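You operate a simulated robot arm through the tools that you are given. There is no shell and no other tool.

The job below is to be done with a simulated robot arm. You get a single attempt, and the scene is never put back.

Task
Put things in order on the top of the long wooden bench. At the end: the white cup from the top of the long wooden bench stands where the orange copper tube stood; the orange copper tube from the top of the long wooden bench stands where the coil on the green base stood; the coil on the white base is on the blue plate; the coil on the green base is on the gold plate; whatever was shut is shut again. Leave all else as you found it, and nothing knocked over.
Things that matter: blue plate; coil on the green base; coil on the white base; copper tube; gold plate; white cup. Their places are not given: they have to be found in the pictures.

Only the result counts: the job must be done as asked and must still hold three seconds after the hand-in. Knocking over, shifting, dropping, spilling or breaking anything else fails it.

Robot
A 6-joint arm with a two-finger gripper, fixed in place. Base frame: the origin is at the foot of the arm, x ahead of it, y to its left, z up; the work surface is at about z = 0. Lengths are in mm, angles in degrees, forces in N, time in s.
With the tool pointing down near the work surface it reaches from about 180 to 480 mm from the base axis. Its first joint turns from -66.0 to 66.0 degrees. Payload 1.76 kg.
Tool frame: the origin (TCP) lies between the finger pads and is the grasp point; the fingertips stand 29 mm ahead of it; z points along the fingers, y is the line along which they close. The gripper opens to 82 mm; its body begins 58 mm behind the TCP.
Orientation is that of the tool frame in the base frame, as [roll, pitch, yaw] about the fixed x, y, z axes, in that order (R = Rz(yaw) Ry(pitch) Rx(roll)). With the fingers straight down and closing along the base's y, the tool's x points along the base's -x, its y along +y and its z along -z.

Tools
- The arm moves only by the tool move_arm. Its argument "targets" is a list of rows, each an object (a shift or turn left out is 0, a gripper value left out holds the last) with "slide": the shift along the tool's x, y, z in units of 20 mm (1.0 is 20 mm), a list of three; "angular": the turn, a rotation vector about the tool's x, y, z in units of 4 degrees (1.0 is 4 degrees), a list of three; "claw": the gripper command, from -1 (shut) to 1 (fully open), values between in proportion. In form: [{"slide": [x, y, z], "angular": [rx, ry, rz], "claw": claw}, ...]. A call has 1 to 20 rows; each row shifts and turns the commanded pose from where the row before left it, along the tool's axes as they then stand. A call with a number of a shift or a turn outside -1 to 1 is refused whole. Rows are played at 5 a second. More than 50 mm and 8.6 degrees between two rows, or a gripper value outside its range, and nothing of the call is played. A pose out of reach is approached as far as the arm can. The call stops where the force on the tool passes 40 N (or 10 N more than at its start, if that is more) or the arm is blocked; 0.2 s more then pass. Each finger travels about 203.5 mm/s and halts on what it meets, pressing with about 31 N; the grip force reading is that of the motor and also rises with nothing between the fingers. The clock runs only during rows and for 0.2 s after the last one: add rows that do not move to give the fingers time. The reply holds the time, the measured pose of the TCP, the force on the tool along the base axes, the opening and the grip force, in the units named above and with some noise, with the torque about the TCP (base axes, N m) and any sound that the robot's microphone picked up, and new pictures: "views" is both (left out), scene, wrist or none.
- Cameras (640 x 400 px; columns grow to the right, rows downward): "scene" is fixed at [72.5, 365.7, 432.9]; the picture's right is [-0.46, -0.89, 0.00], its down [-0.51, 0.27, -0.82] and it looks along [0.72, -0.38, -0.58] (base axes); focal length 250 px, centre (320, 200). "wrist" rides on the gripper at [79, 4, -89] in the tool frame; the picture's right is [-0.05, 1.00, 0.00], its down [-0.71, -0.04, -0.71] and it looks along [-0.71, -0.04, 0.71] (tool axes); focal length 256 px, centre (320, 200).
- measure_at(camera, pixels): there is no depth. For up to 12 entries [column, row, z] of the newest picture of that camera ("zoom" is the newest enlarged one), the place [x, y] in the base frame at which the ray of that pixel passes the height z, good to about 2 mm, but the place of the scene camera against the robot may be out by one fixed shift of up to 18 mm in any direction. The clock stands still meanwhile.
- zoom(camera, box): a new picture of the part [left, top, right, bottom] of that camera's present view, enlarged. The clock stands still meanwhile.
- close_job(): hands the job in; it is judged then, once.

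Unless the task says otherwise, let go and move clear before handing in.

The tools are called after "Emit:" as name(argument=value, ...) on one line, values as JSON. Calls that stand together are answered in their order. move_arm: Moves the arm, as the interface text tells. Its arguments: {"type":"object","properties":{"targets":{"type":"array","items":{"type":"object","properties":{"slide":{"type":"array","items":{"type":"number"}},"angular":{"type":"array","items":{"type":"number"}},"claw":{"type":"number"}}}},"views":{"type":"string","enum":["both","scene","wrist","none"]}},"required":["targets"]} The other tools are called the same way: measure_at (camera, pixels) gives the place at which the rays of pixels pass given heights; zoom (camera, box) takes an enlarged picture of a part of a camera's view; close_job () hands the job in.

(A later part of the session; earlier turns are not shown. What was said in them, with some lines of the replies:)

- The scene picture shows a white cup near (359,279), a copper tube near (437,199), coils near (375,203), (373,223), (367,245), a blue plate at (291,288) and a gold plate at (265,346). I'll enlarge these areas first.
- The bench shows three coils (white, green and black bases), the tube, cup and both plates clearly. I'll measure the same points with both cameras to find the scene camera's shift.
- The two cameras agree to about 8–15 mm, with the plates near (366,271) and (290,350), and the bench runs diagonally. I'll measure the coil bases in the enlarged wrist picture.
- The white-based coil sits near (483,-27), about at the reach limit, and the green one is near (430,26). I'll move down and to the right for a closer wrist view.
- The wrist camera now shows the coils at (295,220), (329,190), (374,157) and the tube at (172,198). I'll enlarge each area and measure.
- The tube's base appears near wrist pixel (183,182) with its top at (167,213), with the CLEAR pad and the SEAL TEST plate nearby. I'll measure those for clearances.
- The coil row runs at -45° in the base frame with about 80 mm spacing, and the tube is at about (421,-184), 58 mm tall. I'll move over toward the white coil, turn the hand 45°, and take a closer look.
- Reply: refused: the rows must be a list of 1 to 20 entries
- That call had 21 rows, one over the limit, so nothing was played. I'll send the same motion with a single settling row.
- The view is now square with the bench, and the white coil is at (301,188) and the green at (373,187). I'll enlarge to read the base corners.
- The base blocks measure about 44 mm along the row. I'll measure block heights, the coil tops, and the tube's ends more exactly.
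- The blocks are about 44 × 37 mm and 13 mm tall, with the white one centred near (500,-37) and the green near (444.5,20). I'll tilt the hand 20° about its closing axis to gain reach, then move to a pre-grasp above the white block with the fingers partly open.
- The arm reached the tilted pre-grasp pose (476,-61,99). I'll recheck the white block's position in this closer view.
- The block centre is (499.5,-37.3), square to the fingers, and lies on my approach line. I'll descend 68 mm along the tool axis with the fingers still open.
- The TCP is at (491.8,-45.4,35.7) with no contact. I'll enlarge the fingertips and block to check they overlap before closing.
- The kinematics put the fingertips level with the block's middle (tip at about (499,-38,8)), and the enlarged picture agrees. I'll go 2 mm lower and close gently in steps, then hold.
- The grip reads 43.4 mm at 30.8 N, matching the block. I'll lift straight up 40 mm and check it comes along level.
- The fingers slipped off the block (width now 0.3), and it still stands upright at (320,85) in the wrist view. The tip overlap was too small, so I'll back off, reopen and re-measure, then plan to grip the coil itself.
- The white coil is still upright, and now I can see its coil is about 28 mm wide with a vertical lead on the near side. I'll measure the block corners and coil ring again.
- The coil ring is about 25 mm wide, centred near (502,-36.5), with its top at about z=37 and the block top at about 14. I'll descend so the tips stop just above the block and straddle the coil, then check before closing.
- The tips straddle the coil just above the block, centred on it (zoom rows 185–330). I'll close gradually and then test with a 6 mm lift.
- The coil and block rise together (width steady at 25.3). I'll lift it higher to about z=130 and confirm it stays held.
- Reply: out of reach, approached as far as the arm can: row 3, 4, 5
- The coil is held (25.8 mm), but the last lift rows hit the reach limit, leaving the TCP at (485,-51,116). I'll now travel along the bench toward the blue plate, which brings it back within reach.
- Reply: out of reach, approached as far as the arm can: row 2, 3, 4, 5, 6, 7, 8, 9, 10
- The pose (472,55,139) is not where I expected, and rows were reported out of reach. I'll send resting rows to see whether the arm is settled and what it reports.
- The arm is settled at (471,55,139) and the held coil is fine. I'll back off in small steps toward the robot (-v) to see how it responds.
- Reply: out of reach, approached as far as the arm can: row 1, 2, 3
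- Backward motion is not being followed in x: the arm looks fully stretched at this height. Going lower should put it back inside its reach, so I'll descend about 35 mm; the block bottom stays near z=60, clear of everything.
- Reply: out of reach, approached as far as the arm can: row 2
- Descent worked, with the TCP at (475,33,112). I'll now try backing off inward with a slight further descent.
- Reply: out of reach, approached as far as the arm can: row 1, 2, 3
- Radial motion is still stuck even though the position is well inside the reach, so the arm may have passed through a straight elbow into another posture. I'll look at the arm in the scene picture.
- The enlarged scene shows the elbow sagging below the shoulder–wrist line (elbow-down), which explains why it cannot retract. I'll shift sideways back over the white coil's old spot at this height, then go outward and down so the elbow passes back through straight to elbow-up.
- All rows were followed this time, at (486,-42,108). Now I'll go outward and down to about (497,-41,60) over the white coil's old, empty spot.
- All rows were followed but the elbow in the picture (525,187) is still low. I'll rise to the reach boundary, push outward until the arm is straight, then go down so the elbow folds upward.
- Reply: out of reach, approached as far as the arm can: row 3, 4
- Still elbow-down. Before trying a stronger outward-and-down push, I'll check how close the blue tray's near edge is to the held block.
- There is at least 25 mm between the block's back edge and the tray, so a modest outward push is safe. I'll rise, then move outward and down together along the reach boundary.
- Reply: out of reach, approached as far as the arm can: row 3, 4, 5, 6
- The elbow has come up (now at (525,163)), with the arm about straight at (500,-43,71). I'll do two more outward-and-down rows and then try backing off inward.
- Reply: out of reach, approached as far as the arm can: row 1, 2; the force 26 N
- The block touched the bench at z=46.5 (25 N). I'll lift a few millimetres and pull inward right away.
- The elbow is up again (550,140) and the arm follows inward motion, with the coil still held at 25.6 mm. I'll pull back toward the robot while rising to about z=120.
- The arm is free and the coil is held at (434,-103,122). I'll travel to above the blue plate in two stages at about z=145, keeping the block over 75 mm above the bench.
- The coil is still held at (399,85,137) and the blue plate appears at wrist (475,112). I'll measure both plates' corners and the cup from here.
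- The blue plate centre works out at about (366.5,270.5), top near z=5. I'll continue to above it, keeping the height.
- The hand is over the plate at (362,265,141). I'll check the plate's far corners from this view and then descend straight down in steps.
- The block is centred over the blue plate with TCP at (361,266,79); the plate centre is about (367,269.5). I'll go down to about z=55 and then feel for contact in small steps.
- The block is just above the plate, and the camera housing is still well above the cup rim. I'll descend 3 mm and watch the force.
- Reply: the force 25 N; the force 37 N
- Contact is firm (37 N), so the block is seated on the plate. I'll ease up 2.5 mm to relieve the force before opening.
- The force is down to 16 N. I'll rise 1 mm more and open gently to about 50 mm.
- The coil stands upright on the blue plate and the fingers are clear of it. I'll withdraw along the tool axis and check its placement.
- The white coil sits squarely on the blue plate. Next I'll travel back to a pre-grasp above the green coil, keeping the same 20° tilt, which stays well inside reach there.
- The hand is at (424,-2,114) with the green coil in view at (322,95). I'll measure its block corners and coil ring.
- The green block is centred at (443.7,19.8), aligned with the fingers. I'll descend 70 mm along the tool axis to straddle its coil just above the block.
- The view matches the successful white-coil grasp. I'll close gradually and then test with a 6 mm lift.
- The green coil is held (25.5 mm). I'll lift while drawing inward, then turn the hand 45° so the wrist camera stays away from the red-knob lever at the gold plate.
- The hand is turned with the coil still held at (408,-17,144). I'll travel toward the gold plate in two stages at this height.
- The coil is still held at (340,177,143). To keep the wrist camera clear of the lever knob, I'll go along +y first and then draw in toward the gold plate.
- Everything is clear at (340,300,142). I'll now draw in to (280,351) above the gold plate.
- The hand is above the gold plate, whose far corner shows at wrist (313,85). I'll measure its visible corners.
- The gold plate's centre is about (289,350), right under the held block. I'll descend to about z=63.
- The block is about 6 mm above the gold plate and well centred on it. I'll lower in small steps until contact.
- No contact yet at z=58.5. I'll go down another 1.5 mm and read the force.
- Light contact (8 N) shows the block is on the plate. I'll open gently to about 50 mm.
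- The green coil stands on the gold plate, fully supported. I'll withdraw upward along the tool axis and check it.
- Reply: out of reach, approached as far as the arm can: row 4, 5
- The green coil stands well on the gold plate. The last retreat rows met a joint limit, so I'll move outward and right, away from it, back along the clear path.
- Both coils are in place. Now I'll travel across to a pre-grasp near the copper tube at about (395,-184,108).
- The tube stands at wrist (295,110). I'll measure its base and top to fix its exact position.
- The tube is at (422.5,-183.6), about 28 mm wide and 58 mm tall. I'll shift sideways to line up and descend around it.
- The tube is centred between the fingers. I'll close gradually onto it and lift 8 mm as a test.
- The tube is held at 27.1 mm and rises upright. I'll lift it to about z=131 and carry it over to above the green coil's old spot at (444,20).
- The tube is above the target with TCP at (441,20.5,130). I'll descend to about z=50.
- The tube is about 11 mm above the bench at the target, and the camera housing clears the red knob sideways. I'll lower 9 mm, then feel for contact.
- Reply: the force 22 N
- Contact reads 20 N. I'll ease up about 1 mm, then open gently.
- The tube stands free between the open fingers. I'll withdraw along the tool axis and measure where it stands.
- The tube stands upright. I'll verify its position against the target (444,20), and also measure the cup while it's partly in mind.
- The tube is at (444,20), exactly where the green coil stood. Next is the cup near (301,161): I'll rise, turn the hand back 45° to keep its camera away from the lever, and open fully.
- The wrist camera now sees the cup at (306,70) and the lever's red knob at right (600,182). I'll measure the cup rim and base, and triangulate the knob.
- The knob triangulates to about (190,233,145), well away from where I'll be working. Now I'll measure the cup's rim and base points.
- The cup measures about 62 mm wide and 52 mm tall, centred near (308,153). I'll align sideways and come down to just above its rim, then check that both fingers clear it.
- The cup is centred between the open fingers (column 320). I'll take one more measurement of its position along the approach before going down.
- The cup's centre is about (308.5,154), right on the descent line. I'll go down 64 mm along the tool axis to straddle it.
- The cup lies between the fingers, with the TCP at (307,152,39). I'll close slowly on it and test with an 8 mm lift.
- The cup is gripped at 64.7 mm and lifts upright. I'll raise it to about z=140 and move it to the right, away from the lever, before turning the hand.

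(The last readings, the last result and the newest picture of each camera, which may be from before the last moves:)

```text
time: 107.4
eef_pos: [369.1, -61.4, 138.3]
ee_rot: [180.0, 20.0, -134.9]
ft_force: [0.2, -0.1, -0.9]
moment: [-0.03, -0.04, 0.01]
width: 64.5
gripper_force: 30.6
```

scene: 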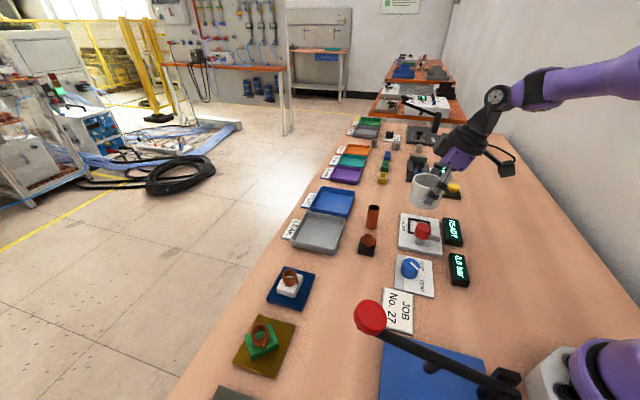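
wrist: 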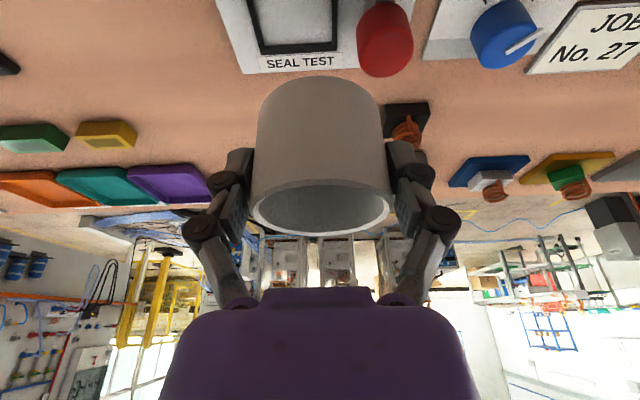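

The cup is held at (369,-61,138). I'll now turn the hand 69° so the fingers will sit clear of the CLEAR pad and SEAL TEST plate at the tube's old spot.

Emit:
move_arm(targets=[{"angular": [0.347, 0, 0.954]}, {"angular": [0.347, 0, 0.954]}, {"angular": [0.347, 0, 0.954]}, {"angular": [0.347, 0, 0.954]}, {"angular": [0.347, 0, 0.954]}, {"angular": [0.347, 0, 0.954]}, {"angular": [0.347, 0, 0.954]}, {"angular": [0.347, 0, 0.954]}, {"angular": [0.347, 0, 0.954]}, {"angular": [0.347, 0, 0.954]}, {"angular": [0.347, 0, 0.954]}, {"angular": [0.347, 0, 0.954]}, {"angular": [0.347, 0, 0.954]}, {"angular": [0.347, 0, 0.954]}, {"angular": [0.347, 0, 0.954]}, {"angular": [0.347, 0, 0.954]}, {"angular": [0.347, 0, 0.954]}, {"slide": [0, 0, 0]}], views="both")

```text
time: 111.2
eef_pos: [370.0, -61.4, 138.7]
ee_rot: [180.0, 20.1, 155.7]
ft_force: [-0.2, -0.2, -1.2]
moment: [0.0, 0.01, -0.04]
width: 64.4
gripper_force: 30.9
```

scene: 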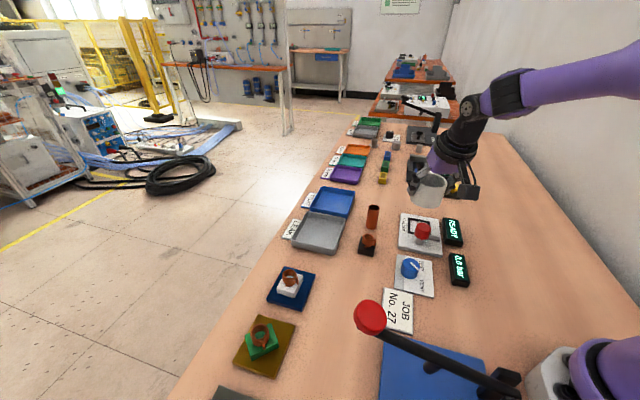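
wrist: 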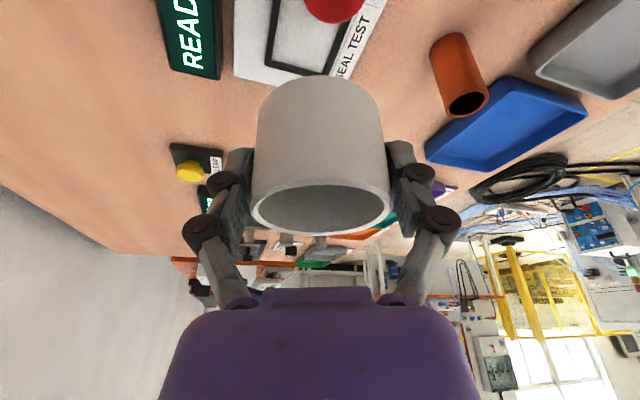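

The turn is complete (yaw 155.7°) with the cup held. I'll move to directly above the tube's old place at (422.5,-183.6).

Emit:
move_arm(targets=[{"slide": [-0.755, -0.747, 0.2745]}, {"slide": [-0.755, -0.747, 0.2745]}, {"slide": [-0.755, -0.747, 0.2745]}, {"slide": [-0.755, -0.747, 0.2745]}, {"slide": [-0.755, -0.747, 0.2745]}, {"slide": [-0.755, -0.747, 0.2745]}, {"slide": [0, 0, 0]}, {"slide": [0, 0, 0]}], views="both")

```text
time: 113.0
eef_pos: [421.5, -182.5, 139.9]
ee_rot: [-179.8, 20.0, 155.9]
ft_force: [0.1, -0.6, -1.4]
moment: [-0.01, 0.02, 0.0]
width: 64.6
gripper_force: 30.7
```

scene: 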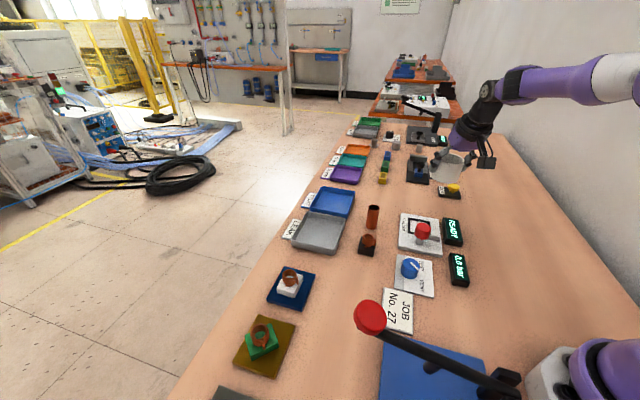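
wrist: 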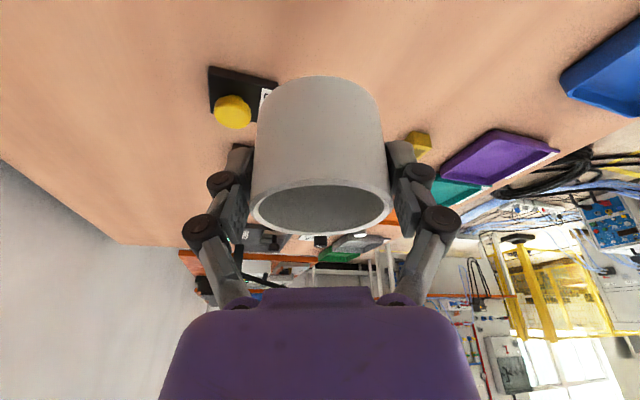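

The cup is over the target. I'll check the CLEAR pad's corners from here, then lower to about z=62 (cup bottom near 22).

Emit:
measure_at(camera="wrist", pixels=[[209, 66, 10], [277, 81, 10], [213, 112, 10], [262, 92, 10], [277, 79, 0]])

Emit:
move_arm(targets=[{"slide": [0.274, 0, 0.752]}, {"slide": [0.274, 0, 0.752]}, {"slide": [0.274, 0, 0.752]}, {"slide": [0.274, 0, 0.752]}, {"slide": [0.24, 0, 0.658]}, {"slide": [0, 0, 0]}, {"slide": [0, 0, 0]}], views="both")

Emit:
zoom(camera="wrist", box=[130, 0, 450, 230])

Emit:
zoom(camera="scene", box=[390, 130, 510, 240])

```text
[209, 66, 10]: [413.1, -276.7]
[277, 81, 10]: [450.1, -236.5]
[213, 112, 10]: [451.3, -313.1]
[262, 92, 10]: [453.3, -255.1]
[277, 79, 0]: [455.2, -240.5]
```

```text
time: 114.6
eef_pos: [421.2, -182.1, 60.7]
ee_rot: [180.0, 20.0, 155.9]
ft_force: [-0.2, 0.8, -1.1]
moment: [0.02, -0.02, -0.03]
width: 64.5
gripper_force: 31.1
```

scene: 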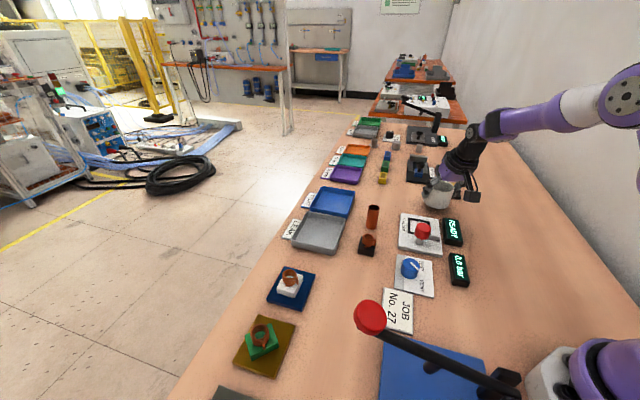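
wrist: 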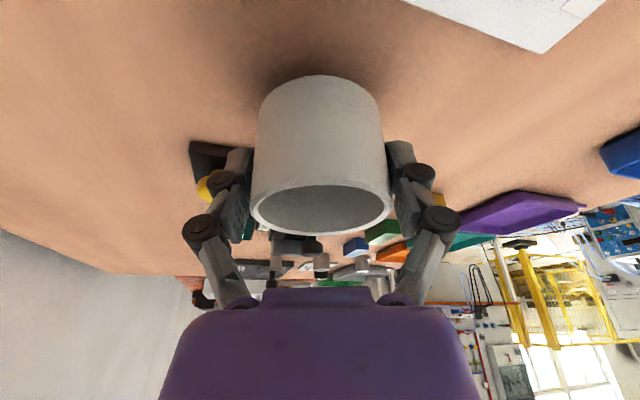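

```text
1.74 times, centred on (290, 115) of wrist
```

zoom: 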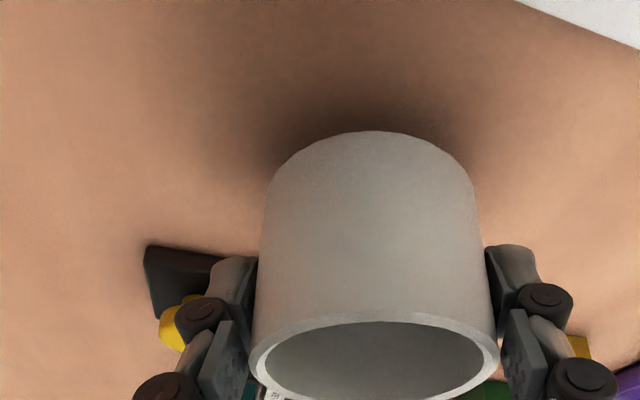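

```text
3.64 times, centred on (450, 185) of scene
```

zoom: 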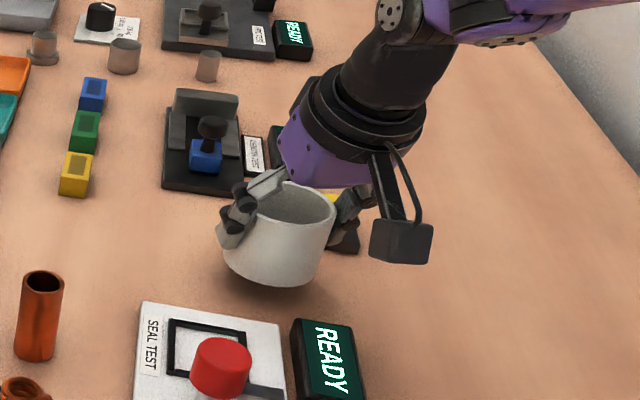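

The cup is about 21 mm above the bench, with its centre near (423,-183), and both fingers have about 20 mm clearance from the pad. I'll lower 18 mm and then feel for contact.

Emit:
move_arm(targets=[{"slide": [0.137, 0, 0.376]}, {"slide": [0.12, 0, 0.329]}, {"slide": [0.0513, 0, 0.141]}, {"slide": [0, 0, 0]}], views="none")

Emit:
move_arm(targets=[{"slide": [0.0205, 0, 0.0564]}, {"slide": [0, 0, 0]}], views="none")

```text
time: 115.6
eef_pos: [420.7, -181.3, 44.1]
ee_rot: [180.0, 20.0, 155.9]
ft_force: [-0.6, -0.1, -1.8]
moment: [0.0, -0.01, 0.01]
width: 64.4
gripper_force: 31.0
```

```text
time: 116.2
eef_pos: [420.5, -182.1, 41.0]
ee_rot: [-179.9, 20.0, 156.0]
ft_force: [0.1, 0.1, -2.3]
moment: [0.03, 0.0, 0.01]
width: 64.6
gripper_force: 30.7
```

No contact yet at about z=41.5. I'll go down in another 1.2 mm step.

Emit:
move_arm(targets=[{"slide": [0.0205, 0, 0.0564]}, {"slide": [0, 0, 0]}], views="none")

```text
time: 116.8
eef_pos: [422.4, -181.2, 41.0]
ee_rot: [-180.0, 20.0, 155.8]
ft_force: [0.1, -0.4, -1.5]
moment: [-0.03, 0.05, -0.01]
width: 64.4
gripper_force: 30.7
```

Still no contact force. One more 1.2 mm step down.

Emit:
move_arm(targets=[{"slide": [0.0205, 0, 0.0564]}, {"slide": [0, 0, 0]}], views="none")

```text
time: 117.4
eef_pos: [421.5, -182.6, 40.4]
ee_rot: [-180.0, 20.2, 155.9]
ft_force: [-2.4, 0.8, 6.3]
moment: [0.22, -0.05, 0.08]
width: 64.5
gripper_force: 30.3
```

Light contact now (about 8 N change). I'll open the fingers gently to full width.

Emit:
move_arm(targets=[{"slide": [0, 0, 0]}, {"claw": 0.56}, {"claw": 0.62}, {"claw": 0.7}, {"claw": 0.85}, {"claw": 1}, {"slide": [0, 0, 0]}], views="both")

Emit:
zoom(camera="wrist", box=[160, 40, 480, 260])

Emit:
zoom(camera="scene", box=[390, 130, 510, 240])

```text
time: 119.0
eef_pos: [421.2, -181.5, 39.0]
ee_rot: [179.9, 20.0, 155.9]
ft_force: [0.1, 0.1, 0.0]
moment: [0.02, 0.02, 0.01]
width: 82.0
gripper_force: 0.2
```

scene: 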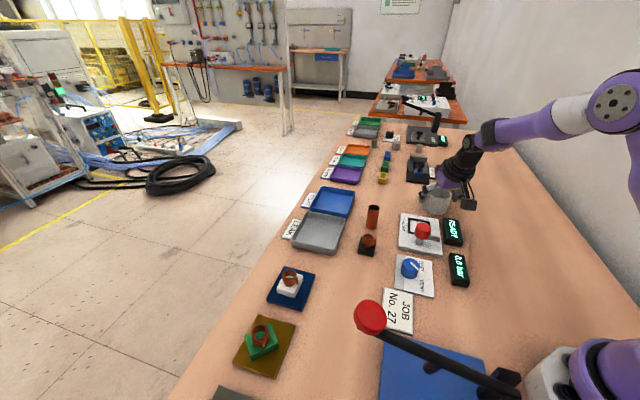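
wrist: 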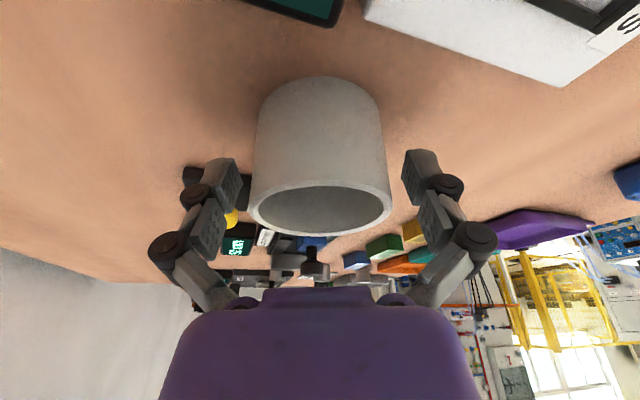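

```text
1.82 times, centred on (320, 150) of wrist
```

zoom: 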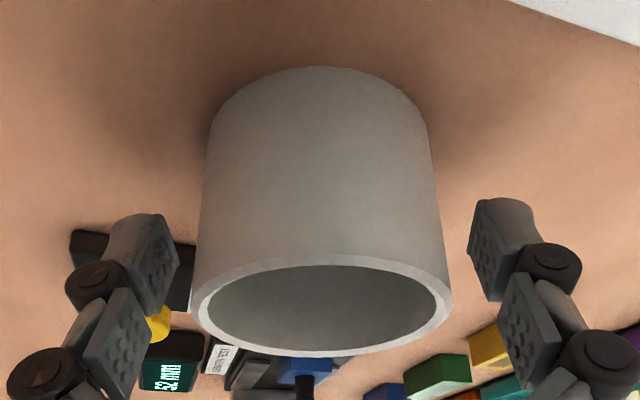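

```text
3.64 times, centred on (450, 185) of scene
```

zoom: 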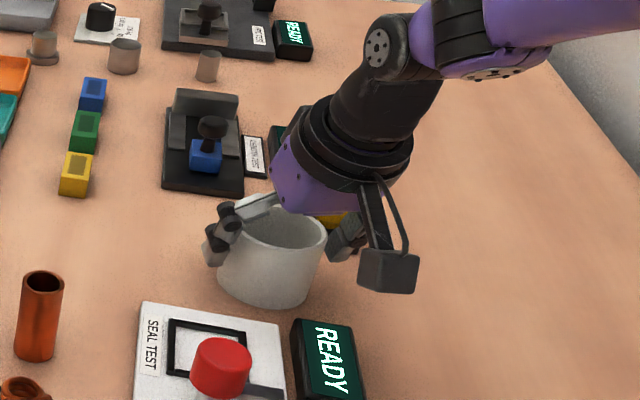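

The fingers are clear of the cup on both sides. I'll withdraw along the tool axis and verify its position.

Emit:
move_arm(targets=[{"slide": [0, 0, -0.4]}, {"slide": [0, 0, -0.7]}, {"slide": [0, 0, -0.8]}, {"slide": [0, 0, -0.8]}, {"slide": [0, 0, -0.8]}, {"slide": [0, 0, -0.8]}, {"slide": [0, 0, 0]}], views="both")

Emit:
zoom(camera="wrist", box=[200, 0, 440, 160])

```text
time: 120.6
eef_pos: [394.0, -168.9, 120.3]
ee_rot: [180.0, 19.9, 155.9]
ft_force: [-0.1, 0.3, -0.8]
moment: [-0.04, -0.01, -0.03]
width: 82.2
gripper_force: 0.2
```

scene: 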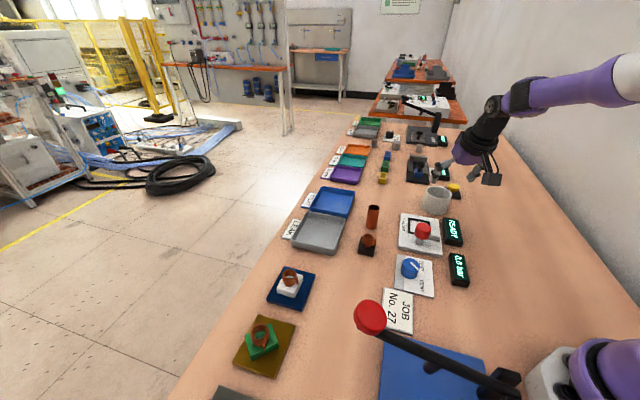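
wrist: 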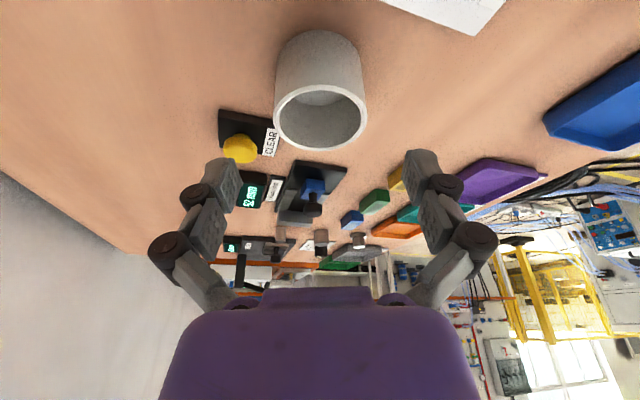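

```text
2.50 times, centred on (320, 80) of wrist
```

zoom: 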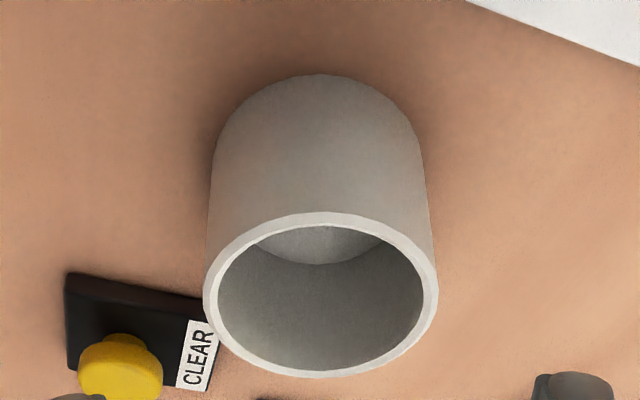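

The cup stands upright at the tube's old place. I'll measure its centre to confirm.

Emit:
measure_at(camera="wrist", pixels=[[320, 29.6, 0], [320.8, 84.8, 52], [322, 151.6, 52], [273.2, 116, 52], [367.2, 114.8, 52]])

Emit:
zoom(camera="scene", box=[220, 170, 500, 390])

```text
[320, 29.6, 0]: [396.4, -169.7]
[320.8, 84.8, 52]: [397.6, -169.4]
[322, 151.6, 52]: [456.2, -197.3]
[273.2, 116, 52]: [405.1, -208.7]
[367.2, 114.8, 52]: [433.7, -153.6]
```

```text
1.82 times, centred on (360, 280) of scene
```

zoom: 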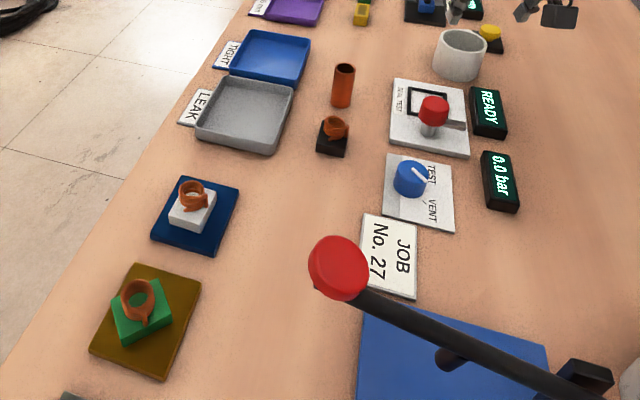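

The cup's centre is about (424,-182.5), within 2 mm of the tube's original place, and the other items look untouched. I'll raise and retract the arm clear before handing in.

Emit:
move_arm(targets=[{"slide": [0.1, 0, -0.9]}, {"slide": [0.29, 0, -0.957]}, {"slide": [0.29, 0, -0.957]}, {"slide": [0.29, 0, -0.957]}, {"slide": [0.29, 0, -0.957]}, {"slide": [0, 0, 0]}, {"slide": [0, 0, 0]}], views="both")

Emit:
zoom(camera="scene", box=[300, 130, 500, 270])

Emit:
zoom(camera="scene", box=[200, 240, 360, 390])

```text
time: 122.2
eef_pos: [343.8, -146.8, 198.6]
ee_rot: [180.0, 20.0, 155.9]
ft_force: [0.3, -0.5, -0.4]
moment: [0.01, -0.03, -0.01]
width: 81.9
gripper_force: 0.1
```

scene: 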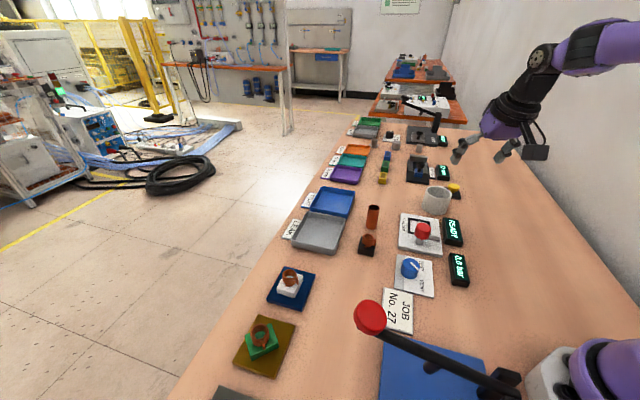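
wrist: 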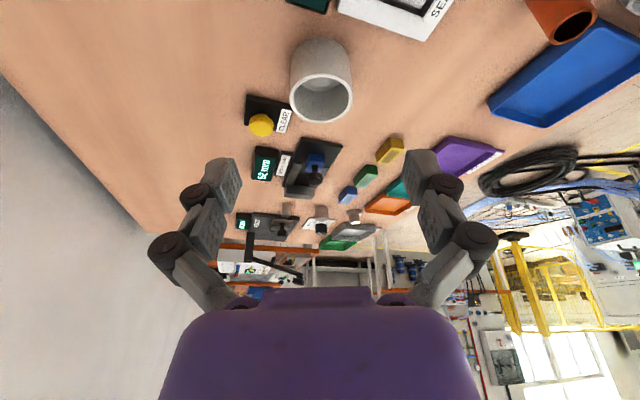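

```text
2.86 times, centred on (400, 200) of scene
```

zoom: 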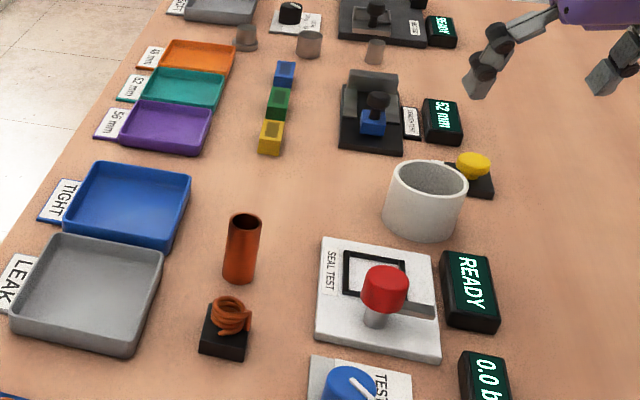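

```text
2.67 times, centred on (280, 315) of scene
```

zoom: 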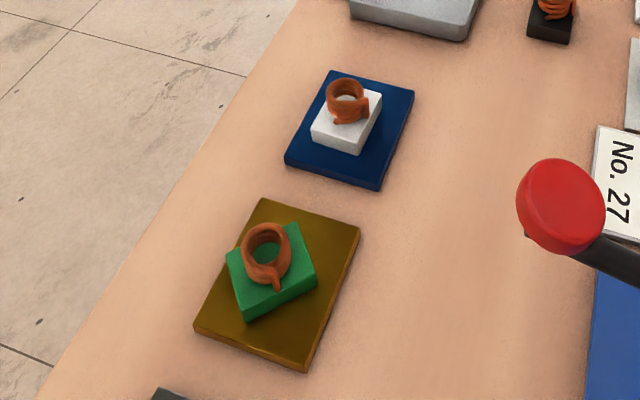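

The last pictures show the white-base coil on the blue plate, the green-base coil on the gold plate, the tube on the green coil's old spot and the cup on the tube's old spot. Everything is upright and the arm is clear, so I'll hand in.

Emit:
close_job()

```text
The job is handed in.
```

The job is handed in, and in the last pictures everything asked for was in place and upright, with the arm let go and clear. I haven't seen the judgement; the reply only confirmed the hand-in.

| Item | Where it is now | Check |
|---|---|---|
| Coil on the white base | On the blue plate | Block wholly on the plate, slightly towards the far edge |
| Coil on the green base | On the gold plate, turned about 45° to it | Block wholly on the plate, about 5 mm past centre |
| Copper tube | Where the green-base coil stood | Measured at about (444, 20), matching that spot |
| White cup | Where the copper tube stood | Measured at about (424, -182.5), within about 2 mm of the tube's spot |

- **First grasp:** My first grip on the white-base coil slipped off its base. The coil stayed upright, and I lifted it by the coil itself instead.
- **Bench contact:** While carrying that coil I ran the arm to the edge of its reach. Recovering from that pressed its base on the bench once, at about 25 N, over its old spot.
- **Nothing shut:** I found nothing shut on the bench, so nothing was opened or closed.
- **Rest of the bench:** I saw no sign that any other item had moved.
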